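You operate a simulated robot arm through the tools that you are given. There is no shell and no other tool. Be economical: measure what you need, move in short steps, check, and stop when the job is done.

The job below is to be done with a simulated two-armed robot. You get a single attempt, and the scene is never put back.

TASK
Open the pink crate and put the blue bottle's cap in it.
Fine: swing both catches open; hold the bottle steady while its cap comes off; the lid ends on the table.

Only the result counts: the job must be done as asked and must still hold three seconds after the hand-in. Knocking over, shifting, dropping, spilling or breaking anything else fails it. Lids that push on must go on centred and level and be pressed home; caps that screw on are set level and turned clockwise until they are tight.

THE ROBOT
Two 7-joint arms with two-finger parallel grippers on one trunk, on a base that drives. Base frame: it is fixed to the floor where the robot stands at the start and does not move with it; the origin is under the middle of the robot, x ahead of it, y to its left, z up; the surface under the hand at the start is at about z = 88. Lengths are in cm, angles in rad, forces in N, time in s.
The left shoulder is at the start at [3, 11.9, 111], the right one opposite. With the tool pointing down near the work surface each hand reaches from about 26 to 68 cm from the robot's upright axis, wherever it stands, measured 20 degrees to its own side. Places, roughly: blue catch [50, -10, 100]; pink crate lid (31x22x5 cm) [60, -10, 100]; top of the unloading table [70, 20, 90]; yellow catch [70, -20, 100]. Payload 3.43 kg a hand.
Tool frame (each hand has its own): the origin (TCP) lies between the finger pads and is the grasp point; the fingertips stand 3 cm ahead of it; z points along the fingers, y is the line along which they close. The gripper opens to 9.4 cm. The fingers are 2.8 cm wide and 1 cm thick; the gripper's body (5 by 9.6 cm) begins 5.5 cm behind the TCP.
Orientation is that of the tool frame in the base frame, as a unit quaternion [w, x, y, z]. With the fingers straight down and closing along the base's y, the tool's x points along the base's -x, its y along +y and its z along -z.

THE INTERFACE
- The arms move only by the tool apply_moves. It takes "left_rows", "right_rows" or both (then of equal length, played together; a hand with none holds still); each is text: rows parted by semicolons, each of 6 numbers parted by spaces: the shift along the tool's x, y, z in cm, then the turn, a rotation vector about the tool's x, y, z in rad. In form: x y z ax ay az; .... A call has 1 to 10 rows; each row shifts and turns the commanded pose from where the row before left it, along the tool's axes as they then stand. "left_grip" and "right_grip" are, for a hand that has rows, the opening in per cent of the stroke, from 0 (shut) to 100 (fully open), set as the call begins (left out, the last holds). Rows are played at 5 a second. More than 5 cm and 0.15 rad between two rows, or a gripper value outside its range, and nothing of the call is played. A pose out of reach is approached as far as the arm can. The call stops where the force on the tool passes 90 N (or 10 N more than at its start, if that is more) or the arm is blocked; 0.2 s more then pass. The fingers move at their own pace (about 7.2 cm/s each) and stop on an object; they squeeze with about 39 N. The grip force told is the motor's: it shows also when the fingers shut on nothing. Time passes only in rows, and 0.2 s behind the last, so rows that do not move let the fingers close. The reply holds the time, the measured pose of the TCP, the force on the tool along the base axes, the opening and the grip force, in the units named above and with some noise, with the torque about the TCP (base axes, N m) and any sound that the robot's microphone picked up.
- Cameras (640 x 400 px; columns grow to the right, rows downward): "scene" is now at [3.94, -1.68, 182.66]; the picture's right is [-0.21, -0.98, 0.00], its down [-0.78, 0.17, -0.60] and it looks along [0.58, -0.13, -0.80] (base axes); focal length 260 px, centre (320, 200). "left" rides on the left gripper at [7.6, -1.4, -10.3] in its tool frame; the picture's right is [0.18, 0.98, 0.00], its down [-0.75, 0.14, -0.64] and it looks along [-0.63, 0.12, 0.77] (tool axes); focal length 243 px, centre (320, 200). "right" rides on the right gripper at [7.6, 1.4, -10.2] in its tool frame; the picture's right is [-0.18, 0.98, 0.00], its down [-0.75, -0.14, -0.64] and it looks along [-0.63, -0.12, 0.77] (tool axes); focal length 243 px, centre (320, 200).
- camera(camera): a new picture of that camera. It takes no simulated time.
- slide_trunk(by): slides the trunk up (or, below 0, down) by that many cm; the arms and the scene camera ride with it, the base frame stays. It gives what a move gives, with no picture.
- base_move(legs): drives the robot by 1 to 6 legs, each [ahead, turn to the left] in cm and rad, along the robot's own axes; the way and the turn of a leg run together, so that a leg with both is an arc; at most 150 cm and 3.142 rad a leg. The arms and the cameras ride along, it lands a little off, and it stops where it bumps. It gives what a move gives.
- turn_head(pan, tilt): turns the head with the scene camera to pan (to the left, within 2.496 rad either way) and tilt (down, from -0.506 to 1.204), counted from straight ahead of the robot. It gives what a move gives.
- point_at(camera, pixels): for up to 12 pixels [column, row] of the newest picture of that camera ("zoom" is the newest enlarged one), the place [x, y, z] in the base frame of the surface seen there, good to about 0.2 cm, but the place of the scene camera against the robot may be out by one fixed shift of up to 1.8 cm in any direction. It takes no simulated time.
- enlarge(camera, box): a new picture of the part [left, top, right, bottom] of that camera's present view, enlarged. It takes no simulated time.
- job_done(): hands the job in; it is judged then, once.

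Work in short steps. Measure before you move; look again where a grasp or a placing could have gone wrong, and mend it. You have 80 turns and 58 pictures in all, those below and enlarged ones among them. Open the grippers and draw the arms clear of the work before you hand the job in, unless the task says otherwise; then end with one line.

The tools are called after ">>>" by a JSON object that holds its "op" and its "data". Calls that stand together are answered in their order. apply_moves: Moves the arms, as the interface text tells. Its arguments: {"type":"object","properties":{"left_rows":{"type":"string"},"left_grip":{"type":"number"},"right_rows":{"type":"string"},"right_grip":{"type":"number"}},"required":[]} The other tools are called the same way: slide_trunk (by) slides the trunk up or down; base_move (legs) drives the base; turn_head (pan, tilt) turns the head that bears the scene camera; camera (camera) takes a picture; point_at (camera, pixels) gives the place of the surface under pixels of a picture; enlarge (camera, box) takes an enlarged picture of a part of a camera's view; job_done () hands the job in.

At the start:

```text
time: 0.0
left_ee_pos: [40.67, 13.51, 138.48]
left_orientation: [-0.001, 0.0, 1.0, 0.0]
left_wrist_force: [-0.2, -1.0, 0.1]
left_wrist_torque: [0.02, 0.0, 0.0]
left_opening: 9.4
left_gripper_force: 0.0
right_ee_pos: [42.58, -25.37, 139.09]
right_orientation: [0.0, 0.0, 1.0, 0.0]
right_wrist_force: [-1.3, 0.0, -0.5]
right_wrist_torque: [0.03, -0.01, 0.02]
right_opening: 9.37
right_gripper_force: 0.0
trunk travel left (down, up): [-37.5, 3.5]
robot x, y, heading: [0.34, -0.08, -0.0]
head pan, tilt: [-0.213, 0.93]
```

scene: 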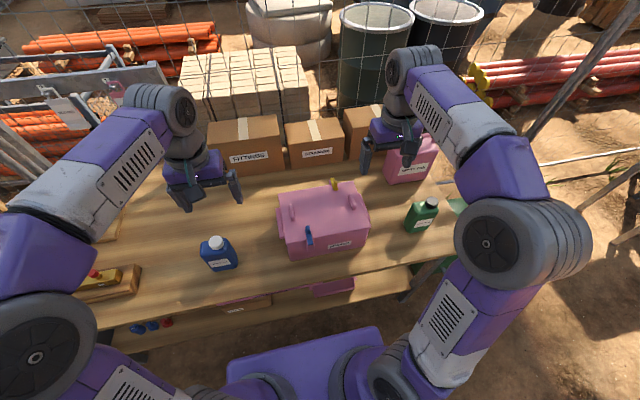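
right: 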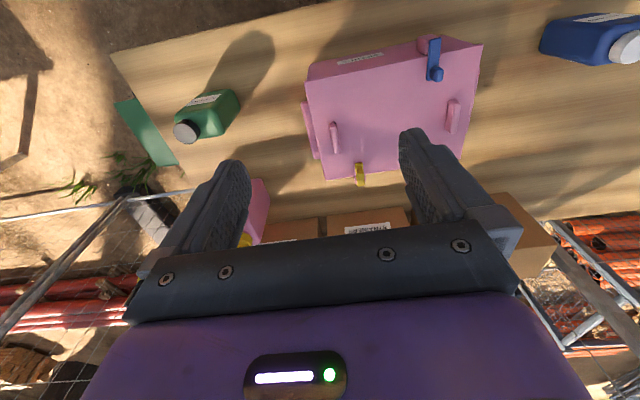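
left: 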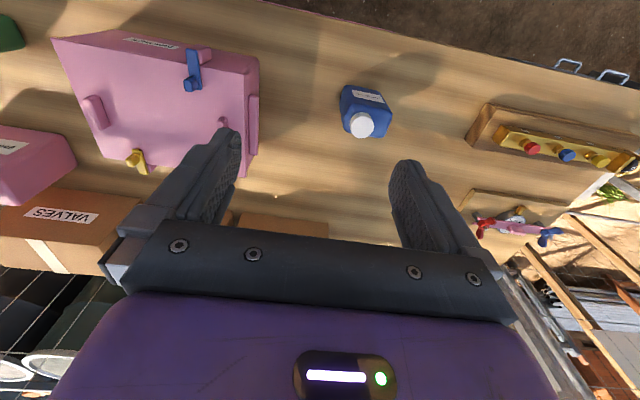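

The crate sits at about (323,220) in the scene picture, and the blue bottle at (218,253). I'll enlarge the crate and bottle to see the catches.

>>> {"op": "enlarge", "data": {"camera": "scene", "box": [180, 160, 400, 290]}}

>>> {"op": "enlarge", "data": {"camera": "right", "box": [290, 20, 500, 200]}}

```text
2.91 times, centred on (290, 225) of scene
```

zoom: 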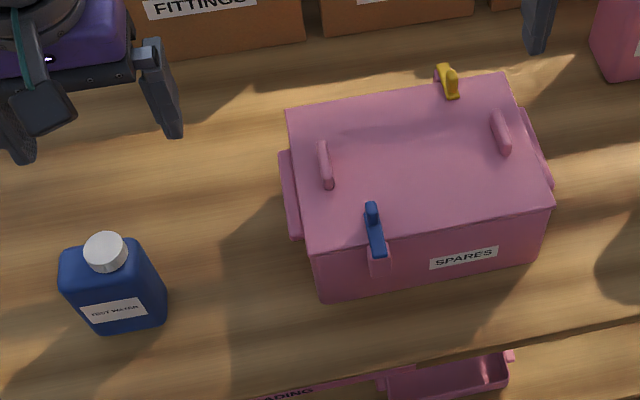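

```text
2.22 times, centred on (395, 110) of right
```

zoom: 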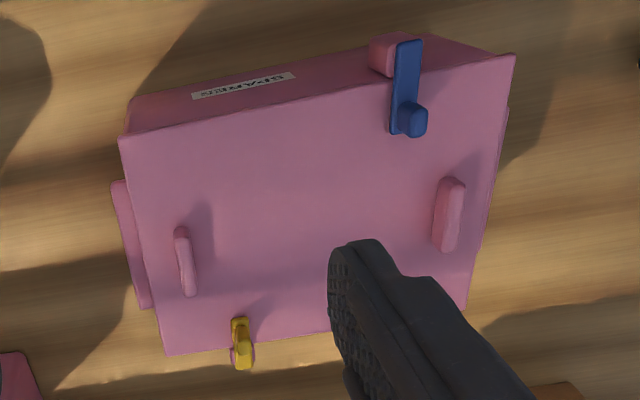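

I'll measure the key points: catches, lid corners, handles and bottle cap.

>>> {"op": "point_at", "data": {"camera": "zoom", "pixels": [[408, 50], [416, 118], [406, 125], [385, 60], [238, 322], [243, 340], [243, 362], [450, 185], [445, 245], [180, 233], [190, 290], [300, 230]]}}

>>> {"op": "enlarge", "data": {"camera": "scene", "box": [260, 170, 390, 260]}}

```text
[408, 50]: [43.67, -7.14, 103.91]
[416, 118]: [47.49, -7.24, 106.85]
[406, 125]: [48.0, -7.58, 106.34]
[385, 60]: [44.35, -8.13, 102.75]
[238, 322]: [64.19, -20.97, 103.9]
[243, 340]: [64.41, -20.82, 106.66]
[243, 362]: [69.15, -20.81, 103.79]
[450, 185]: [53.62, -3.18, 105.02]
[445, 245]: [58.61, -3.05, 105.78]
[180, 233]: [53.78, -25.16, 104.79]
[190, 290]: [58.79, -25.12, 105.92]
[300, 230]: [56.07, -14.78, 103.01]
```

```text
4.44 times, centred on (325, 215) of scene
```

zoom: 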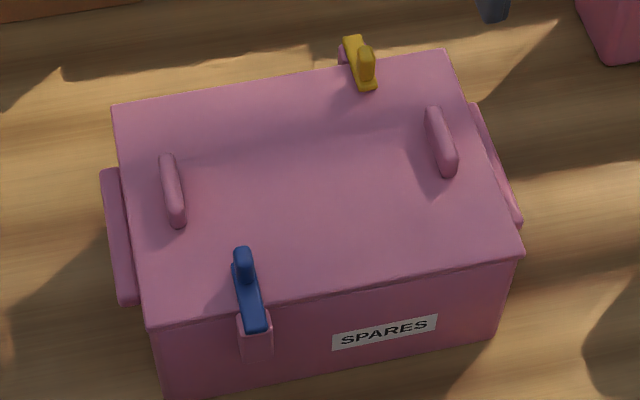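

Measured by the right camera, the blue knob stands at about (47.8,-7.3), z 104–107, with its pivot at (43.7,-7.2). I'll bring the right hand, with the fingers part open, above the blue knob to straddle it.

>>> {"op": "apply_moves", "data": {"right_rows": "-1.3 4.5 0 0 0 0; -1.3 4.5 0 0 0 0; -1.3 4.5 0 0 0 0; -1.3 4.5 0 0 0 0; 0 0 5 0 0 0; 0 0 5 0 0 0; 0 0 5 0 0 0; 0 0 5 0 0 0; 0 0 4 0 0 0; 0 0 0 0 0 0", "right_grip": 38}}

>>> {"op": "camera", "data": {"camera": "right"}}

```text
time: 2.2
left_ee_pos: [40.79, 13.47, 138.49]
left_orientation: [0.0, 0.0, 1.0, 0.0]
left_wrist_force: [0.4, 0.7, -0.6]
left_wrist_torque: [-0.02, 0.03, 0.0]
left_opening: 9.39
left_gripper_force: 0.0
right_ee_pos: [47.8, -7.38, 115.48]
right_orientation: [0.001, -0.001, 1.0, 0.001]
right_wrist_force: [0.0, 0.4, -0.6]
right_wrist_torque: [0.0, -0.03, 0.02]
right_opening: 3.57
right_gripper_force: 0.0
trunk travel left (down, up): [-37.5, 3.5]
robot x, y, heading: [0.02, 0.24, 0.003]
head pan, tilt: [-0.213, 0.93]
```

```text
51 pictures are left
```

right: 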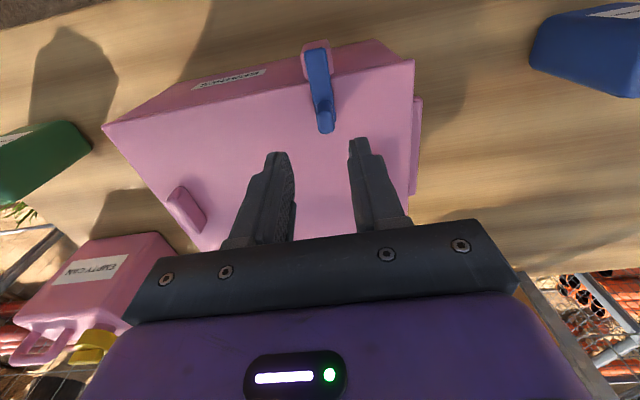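

The blue knob top shows near (326,122), between the fingers; I'll measure it again up close.

>>> {"op": "point_at", "data": {"camera": "right", "pixels": [[326, 122], [326, 131], [318, 60], [316, 45], [320, 85], [400, 70], [408, 110]]}}

>>> {"op": "enlarge", "data": {"camera": "right", "box": [270, 30, 380, 150]}}

```text
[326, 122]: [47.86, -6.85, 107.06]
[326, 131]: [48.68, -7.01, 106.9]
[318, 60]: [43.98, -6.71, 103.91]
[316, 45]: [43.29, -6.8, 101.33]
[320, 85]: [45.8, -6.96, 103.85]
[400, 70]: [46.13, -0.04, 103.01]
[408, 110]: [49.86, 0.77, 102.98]
```

```text
3.33 times, centred on (325, 90) of right
```

zoom: 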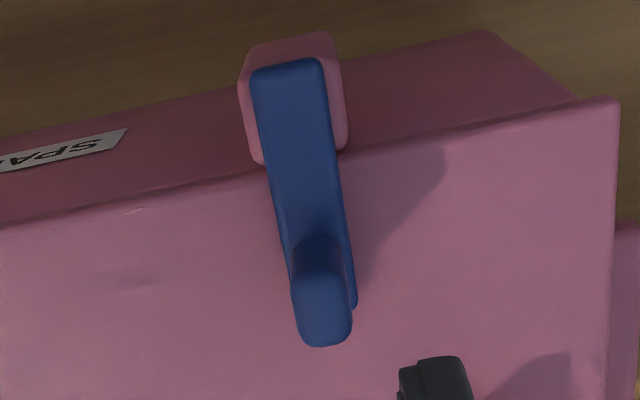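

The knob centre is about (48.1,-7.0) and the pivot about (44.2,-6.9). I'll lower around the knob and close on it.

>>> {"op": "apply_moves", "data": {"right_rows": "-0.2 0.4 3 0 0 0; 0 0 3 0 0 0; 0 0 2 0 0 0; 0 0 0 0 0 0"}}

>>> {"op": "apply_moves", "data": {"right_rows": "0 0 0 0 0 0; 0 0 0 0 0 0; 0 0 0 0 0 0", "right_grip": 0}}

```text
time: 3.2
left_ee_pos: [40.75, 13.54, 138.37]
left_orientation: [0.0, 0.001, 1.0, 0.0]
left_wrist_force: [0.3, 0.1, 0.0]
left_wrist_torque: [0.02, 0.01, 0.02]
left_opening: 9.4
left_gripper_force: 0.1
right_ee_pos: [47.74, -7.11, 107.17]
right_orientation: [0.0, 0.0, 1.0, 0.0]
right_wrist_force: [-0.7, -0.8, -0.4]
right_wrist_torque: [0.02, -0.01, -0.01]
right_opening: 3.59
right_gripper_force: 0.1
trunk travel left (down, up): [-37.5, 3.5]
robot x, y, heading: [0.03, 0.06, 0.004]
head pan, tilt: [-0.213, 0.93]
```

```text
time: 4.0
left_ee_pos: [40.81, 13.63, 138.49]
left_orientation: [0.001, -0.001, 1.0, 0.0]
left_wrist_force: [0.4, 0.4, 0.7]
left_wrist_torque: [0.01, 0.01, 0.0]
left_opening: 9.39
left_gripper_force: 0.0
right_ee_pos: [47.91, -6.98, 107.21]
right_orientation: [0.0, -0.001, 1.0, 0.0]
right_wrist_force: [-1.7, 3.2, 0.1]
right_wrist_torque: [0.01, -0.05, 0.06]
right_opening: 1.75
right_gripper_force: 39.0
trunk travel left (down, up): [-37.5, 3.5]
robot x, y, heading: [0.08, 0.12, -0.004]
head pan, tilt: [-0.213, 0.93]
```

The grip holds the 1.75 cm knob. I'll swing it along the arc towards +y, turning with it.

>>> {"op": "apply_moves", "data": {"right_rows": "0.038 0.54 0 0 0 -0.14; 0.038 0.54 0 0 0 -0.14; 0.038 0.54 0 0 0 -0.14; 0 0 0 0 0 0"}}

```text
time: 5.0
left_ee_pos: [40.73, 13.47, 138.51]
left_orientation: [0.001, 0.0, 1.0, 0.0]
left_wrist_force: [0.4, 0.9, -0.4]
left_wrist_torque: [0.01, 0.01, -0.01]
left_opening: 9.36
left_gripper_force: 0.2
right_ee_pos: [47.63, -5.31, 107.21]
right_orientation: [0.001, -0.21, 0.978, 0.0]
right_wrist_force: [-0.2, -5.3, 7.4]
right_wrist_torque: [-0.04, 0.09, 0.14]
right_opening: 1.74
right_gripper_force: 38.8
trunk travel left (down, up): [-37.5, 3.5]
robot x, y, heading: [0.17, -0.47, 0.005]
head pan, tilt: [-0.213, 0.93]
```

The forces are low, so it is swinging freely; I continue to about 100 degrees.

>>> {"op": "apply_moves", "data": {"right_rows": "0.038 0.54 0 0 0 -0.14; 0.038 0.54 0 0 0 -0.14; 0.038 0.54 0 0 0 -0.14; 0.038 0.54 0 0 0 -0.14; 0.038 0.54 0 0 0 -0.14; 0.038 0.54 0 0 0 -0.14; 0.038 0.54 0 0 0 -0.14; 0.038 0.54 0 0 0 -0.14; 0.038 0.54 0 0 0 -0.14; 0 0 0 0 0 0"}}

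>>> {"op": "camera", "data": {"camera": "scene"}}

```text
time: 7.2
left_ee_pos: [40.7, 13.66, 138.51]
left_orientation: [0.0, 0.0, 1.0, 0.0]
left_wrist_force: [-0.2, -0.6, 0.6]
left_wrist_torque: [0.0, -0.03, 0.05]
left_opening: 9.34
left_gripper_force: 0.0
right_ee_pos: [43.72, -3.11, 107.18]
right_orientation: [-0.004, 0.746, -0.666, 0.002]
right_wrist_force: [5.9, 1.7, 23.4]
right_wrist_torque: [0.69, -0.68, -0.7]
right_opening: 1.56
right_gripper_force: 38.9
trunk travel left (down, up): [-37.5, 3.5]
robot x, y, heading: [0.06, -0.01, -0.0]
head pan, tilt: [-0.213, 0.93]
```

```text
49 pictures are left
```

scene: 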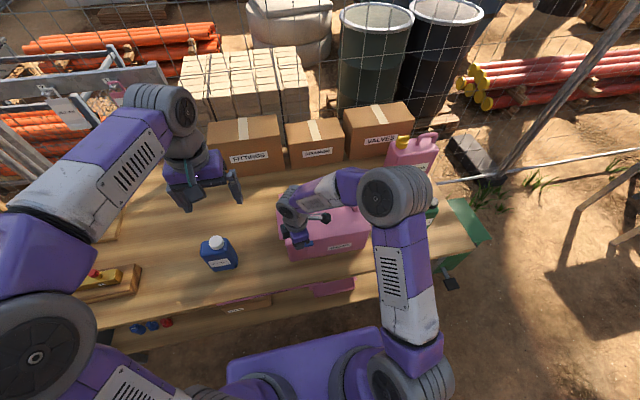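

The hand followed to about 96 degrees. I release, rise and look.

>>> {"op": "apply_moves", "data": {"right_rows": "0 0 0 0 0 0; 0 0 0 0 0 0; 0 0 -4 0 0 0; 0 0 -5 0 0 0; 0 0 -3 0 0 0", "right_grip": 38}}

>>> {"op": "camera", "data": {"camera": "right"}}

```text
time: 8.4
left_ee_pos: [40.64, 13.58, 138.47]
left_orientation: [0.0, 0.0, 1.0, 0.0]
left_wrist_force: [-0.1, -0.2, -0.8]
left_wrist_torque: [0.01, 0.02, -0.01]
left_opening: 9.41
left_gripper_force: 0.1
right_ee_pos: [43.27, -3.24, 119.35]
right_orientation: [0.0, 0.745, -0.668, -0.001]
right_wrist_force: [0.3, -0.4, 0.5]
right_wrist_torque: [0.0, -0.03, 0.01]
right_opening: 3.57
right_gripper_force: 0.1
trunk travel left (down, up): [-37.5, 3.5]
robot x, y, heading: [-0.03, -0.27, 0.002]
head pan, tilt: [-0.213, 0.93]
```

```text
48 pictures are left
```

right: 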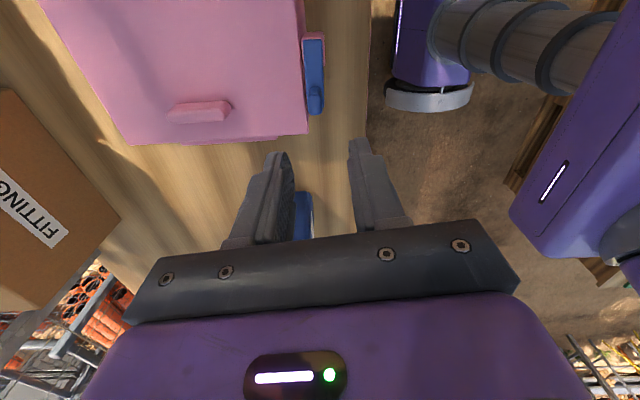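

The blue catch lies fully clear of the lid. The yellow one is at the edge of reach, so I'll measure the table's front edge and the base's front to see whether I can drive closer.

>>> {"op": "point_at", "data": {"camera": "scene", "pixels": [[270, 283], [245, 303], [300, 343], [370, 330], [300, 310], [333, 287], [398, 280], [260, 345], [150, 327], [217, 241], [217, 255]]}}

```text
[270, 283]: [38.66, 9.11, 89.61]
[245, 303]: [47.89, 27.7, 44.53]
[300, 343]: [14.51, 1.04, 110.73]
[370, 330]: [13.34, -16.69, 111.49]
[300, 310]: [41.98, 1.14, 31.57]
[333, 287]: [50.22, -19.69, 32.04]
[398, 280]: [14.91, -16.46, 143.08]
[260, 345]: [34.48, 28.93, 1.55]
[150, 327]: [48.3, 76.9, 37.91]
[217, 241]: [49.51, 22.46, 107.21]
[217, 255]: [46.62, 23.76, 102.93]
```

I'll tilt the head down to see the base and the room under the table.

>>> {"op": "turn_head", "data": {"pan": 0.0, "tilt": 1.2}}

>>> {"op": "camera", "data": {"camera": "scene"}}

```text
time: 9.2
left_ee_pos: [40.76, 13.52, 138.39]
left_orientation: [0.0, -0.001, 1.0, 0.0]
left_wrist_force: [0.7, -0.8, -0.1]
left_wrist_torque: [0.0, 0.0, -0.03]
left_opening: 9.36
left_gripper_force: 0.2
right_ee_pos: [43.44, -3.16, 119.19]
right_orientation: [0.0, 0.745, -0.667, 0.001]
right_wrist_force: [0.4, 0.4, 0.9]
right_wrist_torque: [-0.02, -0.01, 0.02]
right_opening: 3.57
right_gripper_force: 0.1
trunk travel left (down, up): [-37.5, 3.5]
robot x, y, heading: [-0.1, -0.03, -0.0]
head pan, tilt: [0.0, 1.201]
```

```text
47 pictures are left
```

scene: 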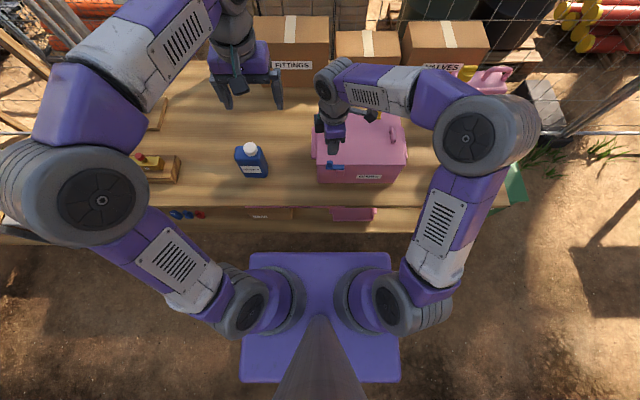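

The purple body's front edge is at row 253 and the shelf edge at row 232; I'll measure both, plus the floor near them.

>>> {"op": "point_at", "data": {"camera": "scene", "pixels": [[255, 258], [320, 258], [385, 258], [250, 370], [320, 243], [320, 228], [330, 200], [200, 203], [250, 265]]}}

```text
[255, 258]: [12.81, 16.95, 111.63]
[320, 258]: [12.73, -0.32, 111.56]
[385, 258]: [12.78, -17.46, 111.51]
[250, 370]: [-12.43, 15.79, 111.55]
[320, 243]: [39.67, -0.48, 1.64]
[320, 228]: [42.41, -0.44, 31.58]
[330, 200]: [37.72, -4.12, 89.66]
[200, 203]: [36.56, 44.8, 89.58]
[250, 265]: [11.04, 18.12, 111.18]
```

The body's front is at x≈13 and the base's front cannot be beyond about 27, while the table edge is near 37. I raise the right hand and drive 10 cm ahead.

>>> {"op": "apply_moves", "data": {"right_rows": "0 0 -4 0 0 0; 0 0 0 0 0 0"}}

>>> {"op": "base_move", "data": {"legs": [[10, 0]]}}

```text
time: 9.8
left_ee_pos: [40.8, 13.46, 138.43]
left_orientation: [0.0, 0.0, 1.0, 0.0]
left_wrist_force: [0.0, 0.4, 0.9]
left_wrist_torque: [0.0, 0.02, -0.01]
left_opening: 9.41
left_gripper_force: 0.1
right_ee_pos: [43.44, -3.25, 123.45]
right_orientation: [0.0, 0.745, -0.667, 0.0]
right_wrist_force: [-0.6, 0.1, 0.2]
right_wrist_torque: [0.04, 0.0, 0.02]
right_opening: 3.58
right_gripper_force: 0.0
trunk travel left (down, up): [-37.5, 3.5]
robot x, y, heading: [-0.09, -0.01, 0.002]
head pan, tilt: [0.0, 1.201]
```

```text
time: 10.9
left_ee_pos: [50.52, 13.5, 138.53]
left_orientation: [0.0, -0.001, 1.0, 0.0]
left_wrist_force: [-0.4, 0.2, 0.1]
left_wrist_torque: [-0.01, 0.03, 0.02]
left_opening: 9.41
left_gripper_force: 0.1
right_ee_pos: [53.23, -3.02, 123.34]
right_orientation: [0.0, 0.746, -0.666, 0.0]
right_wrist_force: [0.6, -0.4, -0.6]
right_wrist_torque: [0.0, 0.0, 0.0]
right_opening: 3.57
right_gripper_force: 0.1
trunk travel left (down, up): [-37.5, 3.5]
robot x, y, heading: [9.69, 0.02, 0.002]
head pan, tilt: [0.0, 1.201]
```

Driven to x≈9.7. Now I turn the right wrist back to zero yaw.

>>> {"op": "apply_moves", "data": {"right_rows": "0 0 0 0 0 0.14; 0 0 0 0 0 0.14; 0 0 0 0 0 0.14; 0 0 0 0 0 0.14; 0 0 0 0 0 0.14; 0 0 0 0 0 0.14; 0 0 0 0 0 0.14; 0 0 0 0 0 0.14; 0 0 0 0 0 0.14; 0 0 0 0 0 0.14"}}

>>> {"op": "apply_moves", "data": {"right_rows": "0 0 0 0 0 0.14; 0 0 0 0 0 0.144; -2 -4.4 0 0 0 0; -2 -4.4 0 0 0 0; -2 -4.4 0 0 0 0; -2 -4.4 0 0 0 0; 0 0 4 0 0 0; 0 0 0 0 0 0"}}

>>> {"op": "camera", "data": {"camera": "right"}}

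```text
time: 13.1
left_ee_pos: [50.56, 13.65, 138.58]
left_orientation: [0.0, -0.001, 1.0, 0.0]
left_wrist_force: [0.5, -0.9, -0.5]
left_wrist_torque: [0.0, 0.0, 0.01]
left_opening: 9.41
left_gripper_force: 0.1
right_ee_pos: [53.08, -3.2, 123.4]
right_orientation: [0.001, -0.139, 0.99, 0.0]
right_wrist_force: [0.5, 0.4, 0.0]
right_wrist_torque: [-0.02, -0.04, 0.05]
right_opening: 3.57
right_gripper_force: 0.0
trunk travel left (down, up): [-37.5, 3.5]
robot x, y, heading: [9.53, 0.21, -0.002]
head pan, tilt: [0.0, 1.201]
```

```text
time: 14.9
left_ee_pos: [50.59, 13.5, 138.57]
left_orientation: [0.0, 0.0, 1.0, 0.0]
left_wrist_force: [0.3, 0.8, -0.4]
left_wrist_torque: [0.0, 0.01, -0.03]
left_opening: 9.4
left_gripper_force: 0.1
right_ee_pos: [60.97, -20.54, 119.21]
right_orientation: [0.0, 0.001, 1.0, 0.0]
right_wrist_force: [1.2, -0.2, 0.4]
right_wrist_torque: [0.01, -0.03, -0.01]
right_opening: 3.59
right_gripper_force: 0.0
trunk travel left (down, up): [-37.5, 3.5]
robot x, y, heading: [9.74, -0.14, 0.001]
head pan, tilt: [0.0, 1.201]
```

```text
46 pictures are left
```

right: 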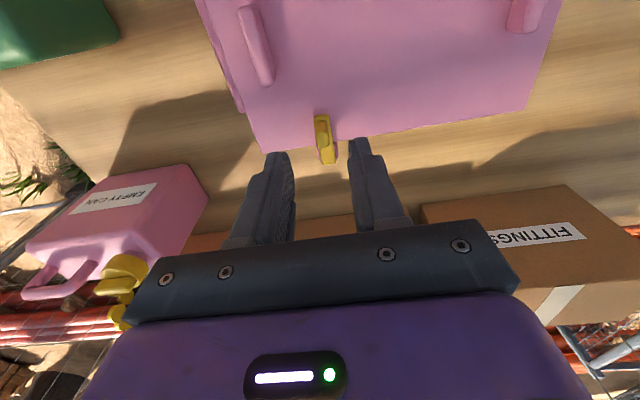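

The yellow knob shows near (322,120), and a pink can with a yellow cap stands at (160,210). I'll measure both.

>>> {"op": "point_at", "data": {"camera": "right", "pixels": [[322, 118], [323, 124], [326, 145], [328, 160], [300, 145], [205, 195], [180, 168], [125, 265], [60, 280], [350, 218], [250, 25], [262, 70]]}}

>>> {"op": "enlarge", "data": {"camera": "right", "box": [280, 90, 370, 180]}}

```text
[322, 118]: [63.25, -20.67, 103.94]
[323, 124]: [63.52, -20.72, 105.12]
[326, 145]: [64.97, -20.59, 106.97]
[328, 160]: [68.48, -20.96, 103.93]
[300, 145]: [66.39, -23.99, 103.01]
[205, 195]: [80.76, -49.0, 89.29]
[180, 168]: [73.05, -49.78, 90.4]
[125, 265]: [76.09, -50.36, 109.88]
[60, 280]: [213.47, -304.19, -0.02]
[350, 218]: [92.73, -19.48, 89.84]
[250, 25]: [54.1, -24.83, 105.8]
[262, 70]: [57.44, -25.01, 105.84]
```

```text
4.44 times, centred on (325, 135) of right
```

zoom: 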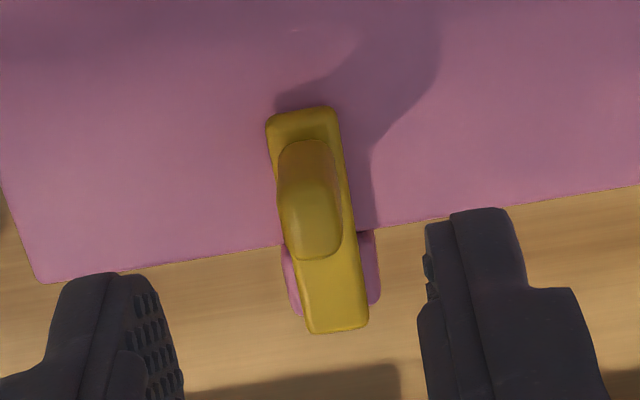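

The can is far away (y≈-50). The knob centre is at (64.5,-20.65) with the pivot near (68.4,-20.8), so I descend around it and grip.

>>> {"op": "apply_moves", "data": {"right_rows": "-3.4 -0.1 0 0 0 0; 0 0 4 0 0 0; 0 0 4 0 0 0; 0 0 4 0 0 0; 0 0 0 0 0 0"}}

>>> {"op": "apply_moves", "data": {"right_rows": "0 0 0 0 0 0; 0 0 0 0 0 0; 0 0 0 0 0 0", "right_grip": 0}}

```text
time: 16.1
left_ee_pos: [50.44, 13.54, 138.5]
left_orientation: [0.0, -0.001, 1.0, 0.0]
left_wrist_force: [-1.0, -0.3, -0.3]
left_wrist_torque: [0.01, 0.0, 0.0]
left_opening: 9.4
left_gripper_force: 0.1
right_ee_pos: [64.4, -20.9, 107.32]
right_orientation: [0.001, 0.002, 1.0, 0.0]
right_wrist_force: [0.3, -0.5, 0.0]
right_wrist_torque: [0.01, 0.01, -0.01]
right_opening: 3.6
right_gripper_force: 0.0
trunk travel left (down, up): [-37.5, 3.5]
robot x, y, heading: [9.6, -0.12, -0.001]
head pan, tilt: [0.0, 1.201]
```

```text
time: 16.9
left_ee_pos: [50.63, 13.63, 138.4]
left_orientation: [-0.001, -0.001, 1.0, 0.001]
left_wrist_force: [-0.4, -0.1, -0.6]
left_wrist_torque: [0.03, 0.0, 0.0]
left_opening: 9.39
left_gripper_force: 0.1
right_ee_pos: [64.45, -20.91, 107.56]
right_orientation: [0.001, 0.001, 1.0, 0.0]
right_wrist_force: [0.5, -2.3, 1.2]
right_wrist_torque: [0.01, 0.3, -0.09]
right_opening: 1.35
right_gripper_force: 39.5
trunk travel left (down, up): [-37.5, 3.5]
robot x, y, heading: [9.46, -0.05, 0.002]
head pan, tilt: [0.0, 1.201]
```

I grip the yellow knob and swing it towards -y, checking the force after three steps.

>>> {"op": "apply_moves", "data": {"right_rows": "-0.039 -0.55 0 0 0 -0.14; -0.039 -0.55 0 0 0 -0.14; -0.039 -0.55 0 0 0 -0.14; 0 0 0 0 0 0"}}

```text
time: 17.9
left_ee_pos: [50.58, 13.64, 138.57]
left_orientation: [0.0, -0.001, 1.0, 0.0]
left_wrist_force: [0.8, 0.1, -0.3]
left_wrist_torque: [0.02, 0.02, 0.03]
left_opening: 9.4
left_gripper_force: 0.0
right_ee_pos: [64.85, -22.38, 107.32]
right_orientation: [0.0, -0.209, 0.978, 0.0]
right_wrist_force: [-2.7, 1.5, 3.6]
right_wrist_torque: [0.08, 0.01, 0.04]
right_opening: 1.37
right_gripper_force: 38.9
trunk travel left (down, up): [-37.5, 3.5]
robot x, y, heading: [10.01, -0.19, -0.005]
head pan, tilt: [0.0, 1.201]
```

It moves freely, so I continue to about 100 degrees.

>>> {"op": "apply_moves", "data": {"right_rows": "-0.039 -0.55 0 0 0 -0.14; -0.039 -0.55 0 0 0 -0.14; -0.039 -0.55 0 0 0 -0.14; -0.039 -0.55 0 0 0 -0.14; -0.039 -0.55 0 0 0 -0.14; -0.039 -0.55 0 0 0 -0.14; -0.039 -0.55 0 0 0 -0.14; -0.039 -0.55 0 0 0 -0.14; -0.039 -0.55 0 0 0 -0.14; 0 0 0 0 0 0"}}

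>>> {"op": "apply_moves", "data": {"right_rows": "0 0 0 0 0 0; 0 0 0 0 0 0; 0 0 -4 0 0 0; 0 0 -5 0 0 0; 0 0 -5 0 0 0", "right_grip": 38}}

>>> {"op": "camera", "data": {"camera": "right"}}

```text
time: 20.1
left_ee_pos: [50.6, 13.66, 138.41]
left_orientation: [-0.001, -0.001, 1.0, 0.0]
left_wrist_force: [0.0, 0.9, 0.0]
left_wrist_torque: [-0.02, 0.03, -0.02]
left_opening: 9.42
left_gripper_force: 0.0
right_ee_pos: [68.97, -24.83, 107.4]
right_orientation: [-0.001, 0.745, -0.667, 0.001]
right_wrist_force: [2.2, 1.0, 0.2]
right_wrist_torque: [0.62, 0.22, -0.68]
right_opening: 1.36
right_gripper_force: 38.8
trunk travel left (down, up): [-37.5, 3.5]
robot x, y, heading: [9.59, -0.05, 0.006]
head pan, tilt: [0.0, 1.201]
```

```text
time: 21.3
left_ee_pos: [50.58, 13.7, 138.53]
left_orientation: [0.0, -0.001, 1.0, 0.0]
left_wrist_force: [0.9, -0.1, -0.1]
left_wrist_torque: [-0.01, -0.03, 0.01]
left_opening: 9.39
left_gripper_force: 0.0
right_ee_pos: [68.92, -24.63, 121.48]
right_orientation: [0.001, 0.744, -0.668, 0.0]
right_wrist_force: [0.1, -0.3, -0.7]
right_wrist_torque: [-0.02, 0.0, -0.01]
right_opening: 3.58
right_gripper_force: 0.1
trunk travel left (down, up): [-37.5, 3.5]
robot x, y, heading: [9.89, 0.15, -0.002]
head pan, tilt: [0.0, 1.201]
```

```text
44 pictures are left
```

right: 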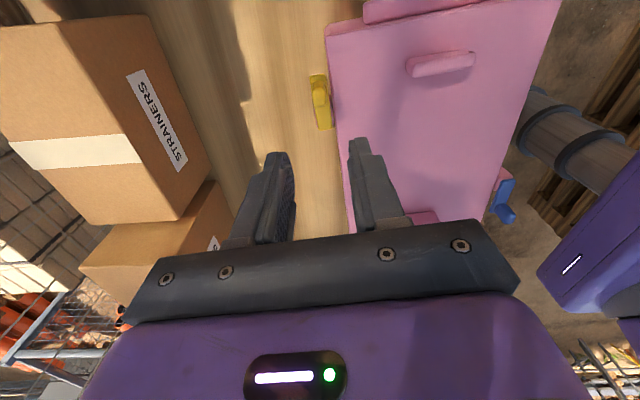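

The yellow catch is clear too. I'll survey the table for a free 31x22 cm spot for the lid.

>>> {"op": "turn_head", "data": {"pan": 0.25, "tilt": 0.95}}

>>> {"op": "camera", "data": {"camera": "scene"}}

>>> {"op": "camera", "data": {"camera": "left"}}

```text
time: 22.1
left_ee_pos: [50.49, 13.6, 138.57]
left_orientation: [-0.001, -0.001, 1.0, 0.0]
left_wrist_force: [0.7, 0.1, 0.7]
left_wrist_torque: [-0.01, -0.02, 0.02]
left_opening: 9.43
left_gripper_force: 0.0
right_ee_pos: [68.95, -24.76, 121.27]
right_orientation: [0.0, 0.745, -0.668, 0.0]
right_wrist_force: [-0.8, 0.3, -0.4]
right_wrist_torque: [0.02, 0.01, 0.01]
right_opening: 3.56
right_gripper_force: 0.2
trunk travel left (down, up): [-37.5, 3.5]
robot x, y, heading: [9.76, 0.09, -0.001]
head pan, tilt: [0.25, 0.949]
```

```text
43 pictures are left
```

scene: 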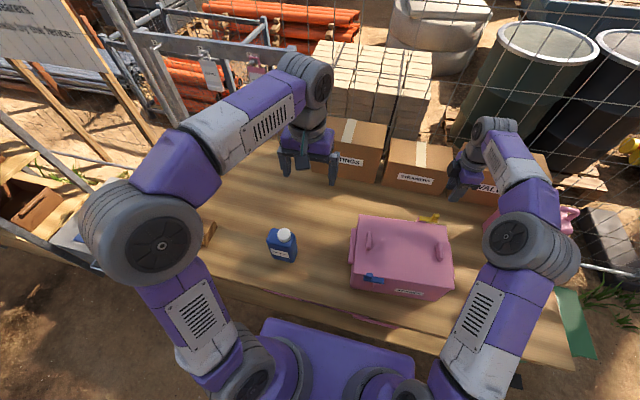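

```text
42 pictures are left
```

left: 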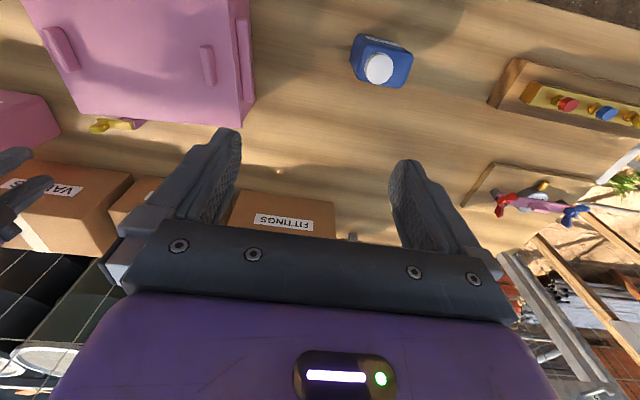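

The free area lies behind the bottle between the crate and the wooden trays; I'll measure its borders and the bottle.

>>> {"op": "point_at", "data": {"camera": "left", "pixels": [[378, 68], [365, 60], [392, 62], [405, 88], [355, 80], [252, 125], [233, 215], [332, 225], [495, 105], [468, 200], [400, 250], [350, 238]]}}

>>> {"op": "point_at", "data": {"camera": "scene", "pixels": [[283, 233], [283, 240], [215, 240], [325, 210], [330, 225], [378, 183], [240, 200], [300, 270], [365, 245], [350, 252], [447, 255], [300, 215]]}}

>>> {"op": "enlarge", "data": {"camera": "left", "box": [330, 10, 430, 110]}}

```text
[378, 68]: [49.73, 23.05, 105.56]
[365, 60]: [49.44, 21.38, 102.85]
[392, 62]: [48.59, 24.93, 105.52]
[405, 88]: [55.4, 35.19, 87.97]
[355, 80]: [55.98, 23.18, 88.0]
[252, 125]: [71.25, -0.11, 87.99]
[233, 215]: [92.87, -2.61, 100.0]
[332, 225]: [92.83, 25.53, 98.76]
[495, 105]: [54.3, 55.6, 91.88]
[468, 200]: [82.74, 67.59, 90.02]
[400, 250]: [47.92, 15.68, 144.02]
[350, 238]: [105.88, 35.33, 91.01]
```

```text
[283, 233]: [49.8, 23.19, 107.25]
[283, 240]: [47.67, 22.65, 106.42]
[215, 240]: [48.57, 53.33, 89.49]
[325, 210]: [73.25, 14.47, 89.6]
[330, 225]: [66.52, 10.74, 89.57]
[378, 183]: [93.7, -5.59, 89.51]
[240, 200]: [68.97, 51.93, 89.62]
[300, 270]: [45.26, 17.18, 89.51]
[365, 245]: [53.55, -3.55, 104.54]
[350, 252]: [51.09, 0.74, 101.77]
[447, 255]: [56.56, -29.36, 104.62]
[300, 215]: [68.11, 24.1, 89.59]
```

```text
4.00 times, centred on (380, 60) of left
```

zoom: 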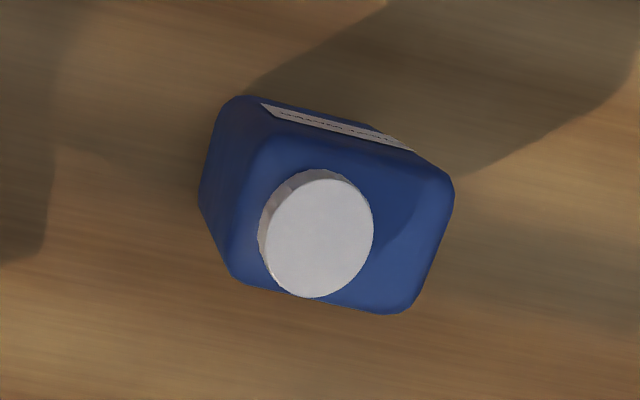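

Table top is z=88; free area is x 57–92, y 3–50, so the lid can go with its centre near (68,20). First I turn the right wrist back while the left hand comes over the left handle (56.1,-3.1).

>>> {"op": "apply_moves", "data": {"right_rows": "0 0 0 0 0 0.14; 0 0 0 0 0 0.14; 0 0 0 0 0 0.14; 0 0 0 0 0 0.14; 0 0 0 0 0 0.14; 0 0 0 0 0 0.14; 0 0 0 0 0 0.14; 0 0 0 0 0 0.14; 0 0 0 0 0 0.14; 0 0 0 0 0 0.14", "left_rows": "-1.4 -4.2 0 0 0 0; -1.4 -4.2 0 0 0 0; -1.4 -4.2 0 0 0 0; -1.4 -4.1 0 0 0 0; 0 0 4 0 0 0; 0 0 4 0 0 0; 0 0 4 0 0 0; 0 0 4 0 0 0; 0 0 4 0 0 0; 0 0 0 0 0 0", "left_grip": 42, "right_grip": 42}}

>>> {"op": "apply_moves", "data": {"right_rows": "0 0 0 0 0 0.14; 0 0 0 0 0 0.143; 4.2 0 0 0 0 0; 4.2 0 0 0 0 0; 4.2 -0.1 0 0 0 0; 0 0 3 0 0 0; 0 0 0 0 0 0"}}

>>> {"op": "camera", "data": {"camera": "right"}}

>>> {"op": "camera", "data": {"camera": "left"}}

```text
time: 24.3
left_ee_pos: [56.07, -3.09, 118.35]
left_orientation: [0.0, -0.002, 1.0, 0.0]
left_wrist_force: [-0.4, 0.4, -0.4]
left_wrist_torque: [-0.01, -0.02, 0.01]
left_opening: 3.94
left_gripper_force: 0.0
right_ee_pos: [68.94, -24.67, 121.33]
right_orientation: [0.001, -0.138, 0.99, -0.001]
right_wrist_force: [1.2, -0.1, 0.8]
right_wrist_torque: [0.06, 0.0, 0.02]
right_opening: 3.92
right_gripper_force: 0.0
trunk travel left (down, up): [-37.5, 3.5]
robot x, y, heading: [9.97, 0.0, 0.002]
head pan, tilt: [0.25, 0.949]
```

```text
time: 25.9
left_ee_pos: [55.99, -3.19, 118.33]
left_orientation: [0.0, 0.0, 1.0, 0.0]
left_wrist_force: [1.4, 0.2, 0.0]
left_wrist_torque: [0.01, -0.03, 0.01]
left_opening: 3.94
left_gripper_force: 0.0
right_ee_pos: [56.29, -24.77, 118.35]
right_orientation: [0.0, 0.002, 1.0, 0.0]
right_wrist_force: [-0.9, 0.3, -0.1]
right_wrist_torque: [0.01, -0.01, 0.01]
right_opening: 3.95
right_gripper_force: 0.0
trunk travel left (down, up): [-37.5, 3.5]
robot x, y, heading: [9.98, 0.43, 0.003]
head pan, tilt: [0.25, 0.949]
```

```text
40 pictures are left
```

right: 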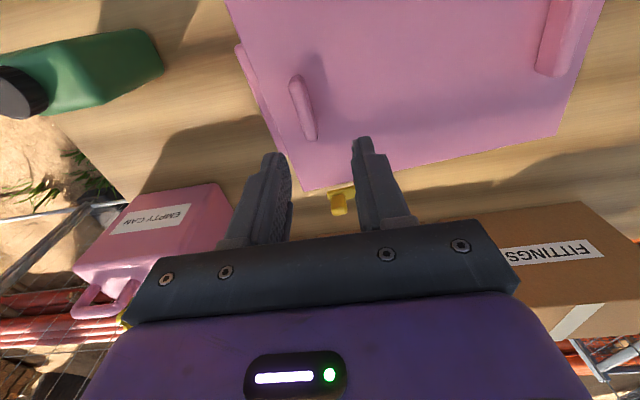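

```text
39 pictures are left
```

left: 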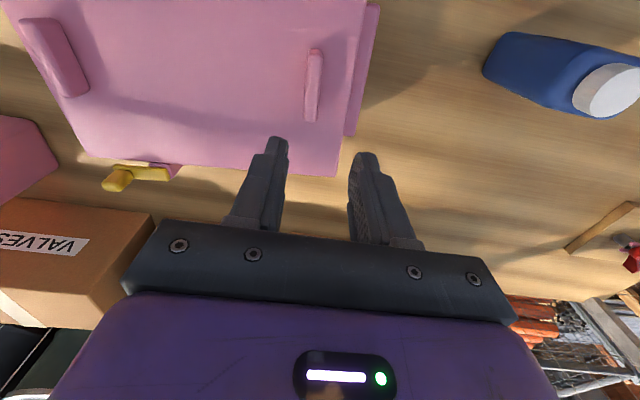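

Both handles are in view; I'll measure them up close before descending.

>>> {"op": "point_at", "data": {"camera": "right", "pixels": [[298, 85], [308, 130], [302, 105], [330, 110], [275, 120]]}}

>>> {"op": "point_at", "data": {"camera": "left", "pixels": [[316, 55], [312, 112], [314, 85], [280, 100], [360, 60], [510, 60], [610, 90], [510, 35], [345, 165]]}}

```text
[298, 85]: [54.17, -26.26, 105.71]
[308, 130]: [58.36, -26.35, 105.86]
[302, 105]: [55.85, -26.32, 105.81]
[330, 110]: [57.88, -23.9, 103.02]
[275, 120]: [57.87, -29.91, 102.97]
```

```text
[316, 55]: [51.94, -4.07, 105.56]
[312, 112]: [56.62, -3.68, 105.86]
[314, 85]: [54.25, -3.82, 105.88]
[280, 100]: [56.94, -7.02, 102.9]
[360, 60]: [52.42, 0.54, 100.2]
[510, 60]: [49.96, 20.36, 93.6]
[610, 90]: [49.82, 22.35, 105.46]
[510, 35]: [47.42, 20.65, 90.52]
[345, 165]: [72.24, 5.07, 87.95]
```

The crate turned about 4.5° when the yellow catch was worked: the handles now centre at about (54.4,-3.85) and (56.2,-26.3). I correct both hands with a yaw of 0.08 and descend around the handles.

>>> {"op": "apply_moves", "data": {"right_rows": "0.1 -1.5 0 0 0 -0.08; 0 0 4 0 0 0; 0 0 4 0 0 0; 0 0 3.7 0 0 0; 0 0 0 0 0 0", "left_rows": "1.6 -0.7 0 0 0 -0.08; 0 0 4 0 0 0; 0 0 4 0 0 0; 0 0 3.7 0 0 0; 0 0 0 0 0 0"}}

>>> {"op": "camera", "data": {"camera": "left"}}

>>> {"op": "camera", "data": {"camera": "right"}}

```text
time: 27.1
left_ee_pos: [54.61, -3.72, 106.83]
left_orientation: [-0.001, -0.041, 0.999, 0.001]
left_wrist_force: [0.1, 0.9, 0.3]
left_wrist_torque: [0.03, -0.03, 0.01]
left_opening: 3.96
left_gripper_force: 0.0
right_ee_pos: [56.16, -26.38, 106.77]
right_orientation: [0.0, -0.037, 0.999, 0.0]
right_wrist_force: [0.0, 0.3, -0.3]
right_wrist_torque: [0.01, -0.02, -0.01]
right_opening: 3.95
right_gripper_force: 0.0
trunk travel left (down, up): [-37.5, 3.5]
robot x, y, heading: [10.08, 0.08, -0.002]
head pan, tilt: [0.25, 0.949]
```

```text
38 pictures are left
```

left: 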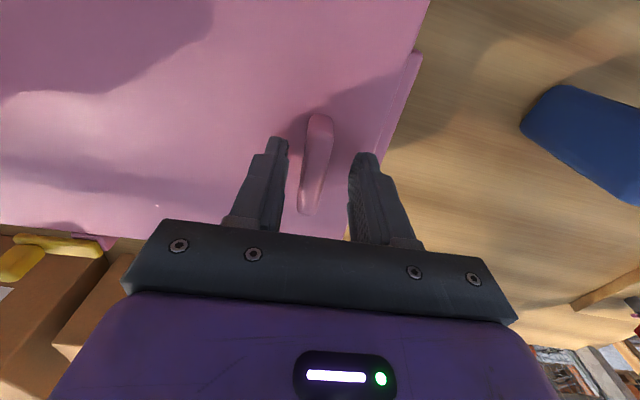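

```text
37 pictures are left
```

right: 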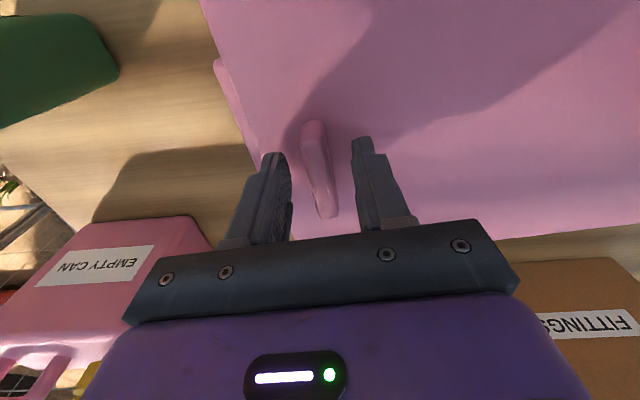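

Both pairs of fingers straddle the handles; I lower 0.4 cm and close.

>>> {"op": "apply_moves", "data": {"right_rows": "0 0 0.4 0 0 0; 0 0 0 0 0 0; 0 0 0 0 0 0; 0 0 0 0 0 0", "left_rows": "0 0 0.4 0 0 0; 0 0 0 0 0 0; 0 0 0 0 0 0; 0 0 0 0 0 0", "left_grip": 0, "right_grip": 0}}

>>> {"op": "apply_moves", "data": {"right_rows": "0 0 -0.5 0 0 0; 0 0 -0.5 0 0 0; 0 0 -1 0 0 0; 0 0 0 0 0 0", "left_rows": "0 0 -0.5 0 0 0; 0 0 -0.5 0 0 0; 0 0 -1 0 0 0; 0 0 0 0 0 0"}}

>>> {"op": "camera", "data": {"camera": "scene"}}

```text
time: 28.1
left_ee_pos: [54.49, -3.93, 106.51]
left_orientation: [0.001, -0.041, 0.999, -0.002]
left_wrist_force: [3.9, -10.5, 8.2]
left_wrist_torque: [-0.07, 0.57, 0.18]
left_opening: 1.36
left_gripper_force: 38.5
right_ee_pos: [56.09, -26.27, 106.43]
right_orientation: [0.001, -0.038, 0.999, 0.001]
right_wrist_force: [0.0, 6.6, 8.5]
right_wrist_torque: [0.08, 0.29, 0.53]
right_opening: 1.35
right_gripper_force: 38.9
trunk travel left (down, up): [-37.5, 3.5]
robot x, y, heading: [9.79, 0.34, 0.0]
head pan, tilt: [0.25, 0.949]
```

```text
time: 29.1
left_ee_pos: [54.62, -3.88, 108.41]
left_orientation: [0.001, -0.041, 0.999, -0.001]
left_wrist_force: [1.8, -6.5, -0.5]
left_wrist_torque: [-0.21, -0.05, 0.11]
left_opening: 1.31
left_gripper_force: 39.4
right_ee_pos: [56.24, -26.13, 108.32]
right_orientation: [0.001, -0.038, 0.999, 0.0]
right_wrist_force: [-1.7, 5.1, 0.2]
right_wrist_torque: [0.23, -0.1, 0.05]
right_opening: 1.26
right_gripper_force: 38.9
trunk travel left (down, up): [-37.5, 3.5]
robot x, y, heading: [9.63, -0.2, 0.0]
head pan, tilt: [0.25, 0.949]
```

```text
36 pictures are left
```

scene: 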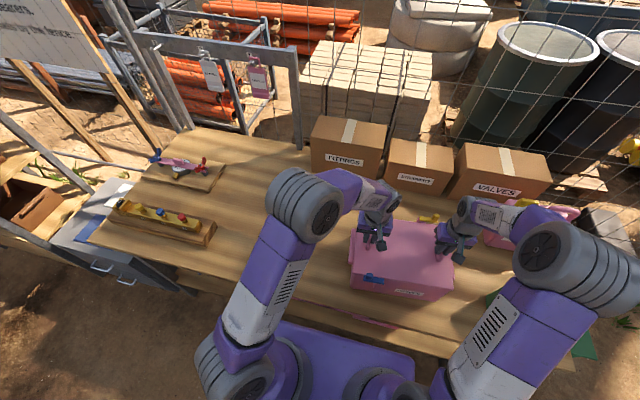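

The vertical force is near zero, so I must check whether the lid came up or the fingers slipped.

>>> {"op": "enlarge", "data": {"camera": "scene", "box": [330, 190, 490, 310]}}

>>> {"op": "camera", "data": {"camera": "right"}}

```text
3.33 times, centred on (410, 250) of scene
```

zoom: 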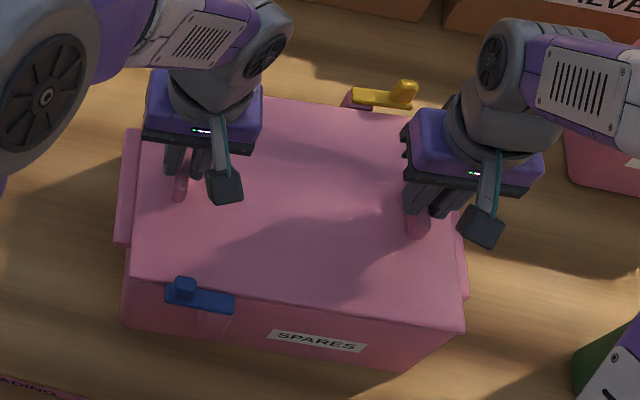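

```text
34 pictures are left
```

right: 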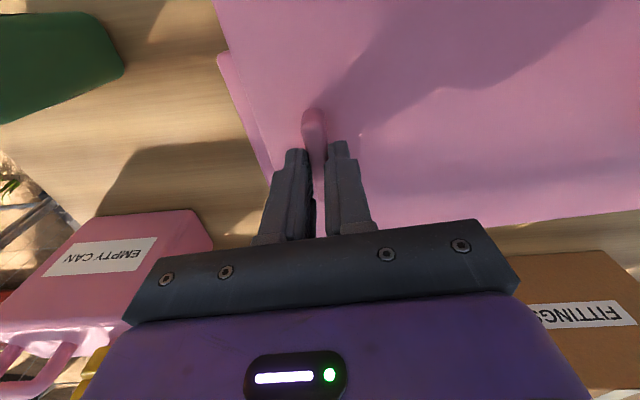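

I'll check the lid's height by measuring its top and the catches.

>>> {"op": "point_at", "data": {"camera": "right", "pixels": [[450, 100], [400, 190], [313, 120], [280, 60]]}}

>>> {"op": "point_at", "data": {"camera": "zoom", "pixels": [[300, 230], [180, 190], [200, 300], [370, 100], [120, 190]]}}

```text
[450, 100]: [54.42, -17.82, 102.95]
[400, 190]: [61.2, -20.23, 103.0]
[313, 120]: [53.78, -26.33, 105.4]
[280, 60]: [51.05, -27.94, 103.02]
```

```text
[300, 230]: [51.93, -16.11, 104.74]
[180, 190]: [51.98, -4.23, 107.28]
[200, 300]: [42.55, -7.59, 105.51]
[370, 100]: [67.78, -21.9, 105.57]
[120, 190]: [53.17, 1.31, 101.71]
```

The lid stayed at z 103, so the fingers slipped up the handles. I'll regrip deeper and lift slowly, reading the force.

>>> {"op": "apply_moves", "data": {"right_rows": "0 0 0 0 0 0; 0 0 0 0 0 0; 0 0 1.5 0 0 0; 0 0 0.8 0 0 0; 0 0 0 0 0 0", "left_rows": "0 0 0 0 0 0; 0 0 0 0 0 0; 0 0 1.5 0 0 0; 0 0 0.8 0 0 0; 0 0 0 0 0 0", "left_grip": 42, "right_grip": 42}}

>>> {"op": "apply_moves", "data": {"right_rows": "0 0 0 0 0 0; 0 0 0 0 0 0; 0 0 0 0 0 0", "left_rows": "0 0 0 0 0 0; 0 0 0 0 0 0; 0 0 0 0 0 0", "left_grip": 0, "right_grip": 0}}

>>> {"op": "apply_moves", "data": {"right_rows": "0 0 -0.2 0 0 0; 0 0 -0.2 0 0 0; 0 0 0 0 0 0", "left_rows": "0 0 -0.2 0 0 0; 0 0 -0.2 0 0 0; 0 0 0 0 0 0"}}

```text
time: 30.3
left_ee_pos: [54.61, -3.8, 106.12]
left_orientation: [0.0, -0.042, 0.999, -0.001]
left_wrist_force: [0.1, -0.3, 0.3]
left_wrist_torque: [-0.03, 0.02, 0.01]
left_opening: 3.98
left_gripper_force: 0.2
right_ee_pos: [56.07, -26.29, 105.98]
right_orientation: [0.001, -0.038, 0.999, 0.0]
right_wrist_force: [0.9, -0.1, 5.3]
right_wrist_torque: [0.04, 0.03, -0.02]
right_opening: 3.92
right_gripper_force: 0.1
trunk travel left (down, up): [-37.5, 3.5]
robot x, y, heading: [9.73, -0.08, 0.005]
head pan, tilt: [0.25, 0.949]
```

```text
time: 31.1
left_ee_pos: [54.65, -3.95, 106.29]
left_orientation: [0.001, -0.041, 0.999, -0.001]
left_wrist_force: [0.4, -1.5, 20.8]
left_wrist_torque: [0.11, 0.74, -0.21]
left_opening: 1.35
left_gripper_force: 39.1
right_ee_pos: [56.23, -26.17, 105.95]
right_orientation: [0.001, -0.039, 0.999, 0.0]
right_wrist_force: [3.3, 2.6, 2.3]
right_wrist_torque: [-0.01, 0.25, 0.01]
right_opening: 1.77
right_gripper_force: 39.1
trunk travel left (down, up): [-37.5, 3.5]
robot x, y, heading: [9.9, -0.31, -0.001]
head pan, tilt: [0.25, 0.949]
```

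```text
time: 31.9
left_ee_pos: [54.56, -3.89, 106.53]
left_orientation: [0.0, -0.042, 0.999, -0.001]
left_wrist_force: [2.5, -6.8, 1.3]
left_wrist_torque: [-0.69, -0.64, 0.23]
left_opening: 1.35
left_gripper_force: 39.1
right_ee_pos: [56.08, -26.2, 106.38]
right_orientation: [-0.001, -0.038, 0.999, 0.001]
right_wrist_force: [-3.2, 6.8, -4.5]
right_wrist_torque: [-0.03, 0.56, 0.26]
right_opening: 1.77
right_gripper_force: 38.7
trunk travel left (down, up): [-37.5, 3.5]
robot x, y, heading: [10.05, -0.17, -0.003]
head pan, tilt: [0.25, 0.949]
```

The right grip is now on a thicker part (1.77). I keep lifting in small steps.

>>> {"op": "apply_moves", "data": {"right_rows": "0 0 -0.2 0 0 0; 0 0 -0.2 0 0 0; 0 0 0 0 0 0", "left_rows": "0 0 -0.2 0 0 0; 0 0 -0.2 0 0 0; 0 0 0 0 0 0"}}

>>> {"op": "apply_moves", "data": {"right_rows": "0 0 -0.2 0 0 0; 0 0 -0.2 0 0 0; 0 0 0 0 0 0", "left_rows": "0 0 -0.2 0 0 0; 0 0 -0.2 0 0 0; 0 0 0 0 0 0"}}

>>> {"op": "camera", "data": {"camera": "right"}}

>>> {"op": "point_at", "data": {"camera": "right", "pixels": [[450, 100], [400, 190], [280, 60], [600, 40]]}}

```text
time: 32.7
left_ee_pos: [54.57, -3.8, 106.9]
left_orientation: [0.001, -0.041, 0.999, -0.002]
left_wrist_force: [6.2, -15.2, 2.5]
left_wrist_torque: [-0.73, -0.54, 0.51]
left_opening: 1.31
left_gripper_force: 38.7
right_ee_pos: [56.2, -26.21, 106.91]
right_orientation: [0.001, -0.039, 0.999, 0.002]
right_wrist_force: [-4.6, 14.9, -4.4]
right_wrist_torque: [0.02, 0.49, 0.51]
right_opening: 1.8
right_gripper_force: 39.8
trunk travel left (down, up): [-37.5, 3.5]
robot x, y, heading: [9.69, 0.38, 0.004]
head pan, tilt: [0.25, 0.949]
```

```text
time: 33.5
left_ee_pos: [54.64, -3.85, 107.34]
left_orientation: [0.0, -0.039, 0.999, -0.001]
left_wrist_force: [3.4, -18.7, 2.8]
left_wrist_torque: [-0.69, -0.42, 0.2]
left_opening: 1.35
left_gripper_force: 39.3
right_ee_pos: [56.15, -26.18, 107.19]
right_orientation: [0.001, -0.038, 0.999, 0.0]
right_wrist_force: [-4.4, 18.8, -3.5]
right_wrist_torque: [0.01, 0.4, 0.44]
right_opening: 1.77
right_gripper_force: 38.9
trunk travel left (down, up): [-37.5, 3.5]
robot x, y, heading: [9.73, -0.1, 0.007]
head pan, tilt: [0.25, 0.949]
```

```text
33 pictures are left
```

right: 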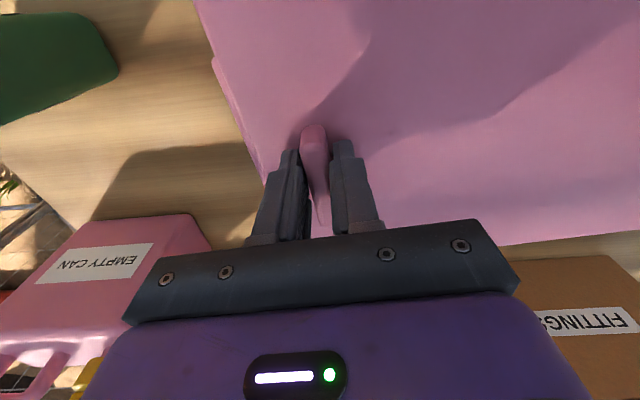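

```text
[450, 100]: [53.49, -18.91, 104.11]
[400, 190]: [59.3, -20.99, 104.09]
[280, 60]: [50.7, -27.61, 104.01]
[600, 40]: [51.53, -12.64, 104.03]
```

The lid is now rising (top at 104.1). The hands pull apart with 18 N, so I bring them 0.2 cm together while lifting on slowly.

>>> {"op": "apply_moves", "data": {"right_rows": "0 0.1 -0.3 0 0 0; 0 0 -0.3 0 0 0; 0 0 -0.4 0 0 0; 0 0 -0.5 0 0 0; 0 0 -0.5 0 0 0; 0 0 0 0 0 0", "left_rows": "0 -0.1 -0.3 0 0 0; 0 0 -0.3 0 0 0; 0 0 -0.4 0 0 0; 0 0 -0.5 0 0 0; 0 0 -0.5 0 0 0; 0 0 0 0 0 0"}}

>>> {"op": "camera", "data": {"camera": "left"}}

>>> {"op": "point_at", "data": {"camera": "left", "pixels": [[100, 30], [100, 150], [230, 70], [350, 70], [390, 60], [312, 160]]}}

```text
time: 34.9
left_ee_pos: [54.56, -3.89, 109.2]
left_orientation: [0.0, -0.042, 0.999, -0.001]
left_wrist_force: [4.1, -6.3, 1.3]
left_wrist_torque: [-0.64, -0.04, 0.32]
left_opening: 1.38
left_gripper_force: 39.5
right_ee_pos: [56.29, -26.29, 109.07]
right_orientation: [0.0, -0.038, 0.999, 0.0]
right_wrist_force: [-3.8, 5.7, -4.1]
right_wrist_torque: [0.01, -0.08, 0.42]
right_opening: 1.79
right_gripper_force: 38.8
trunk travel left (down, up): [-37.5, 3.5]
robot x, y, heading: [9.83, -0.41, -0.001]
head pan, tilt: [0.25, 0.949]
```

```text
32 pictures are left
```

left: 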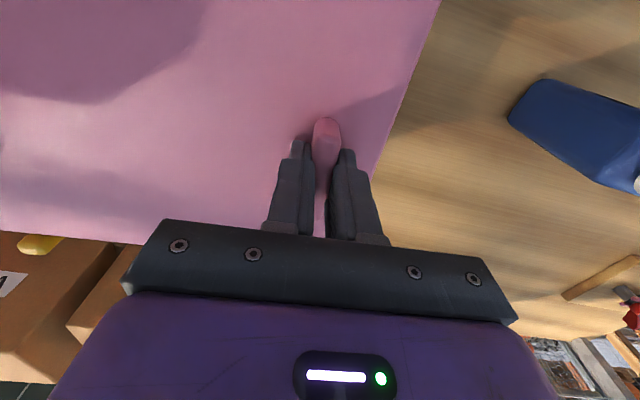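

```text
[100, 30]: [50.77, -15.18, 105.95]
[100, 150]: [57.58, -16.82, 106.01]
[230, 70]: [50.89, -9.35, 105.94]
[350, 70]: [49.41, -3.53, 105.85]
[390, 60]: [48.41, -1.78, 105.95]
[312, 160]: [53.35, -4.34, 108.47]
```

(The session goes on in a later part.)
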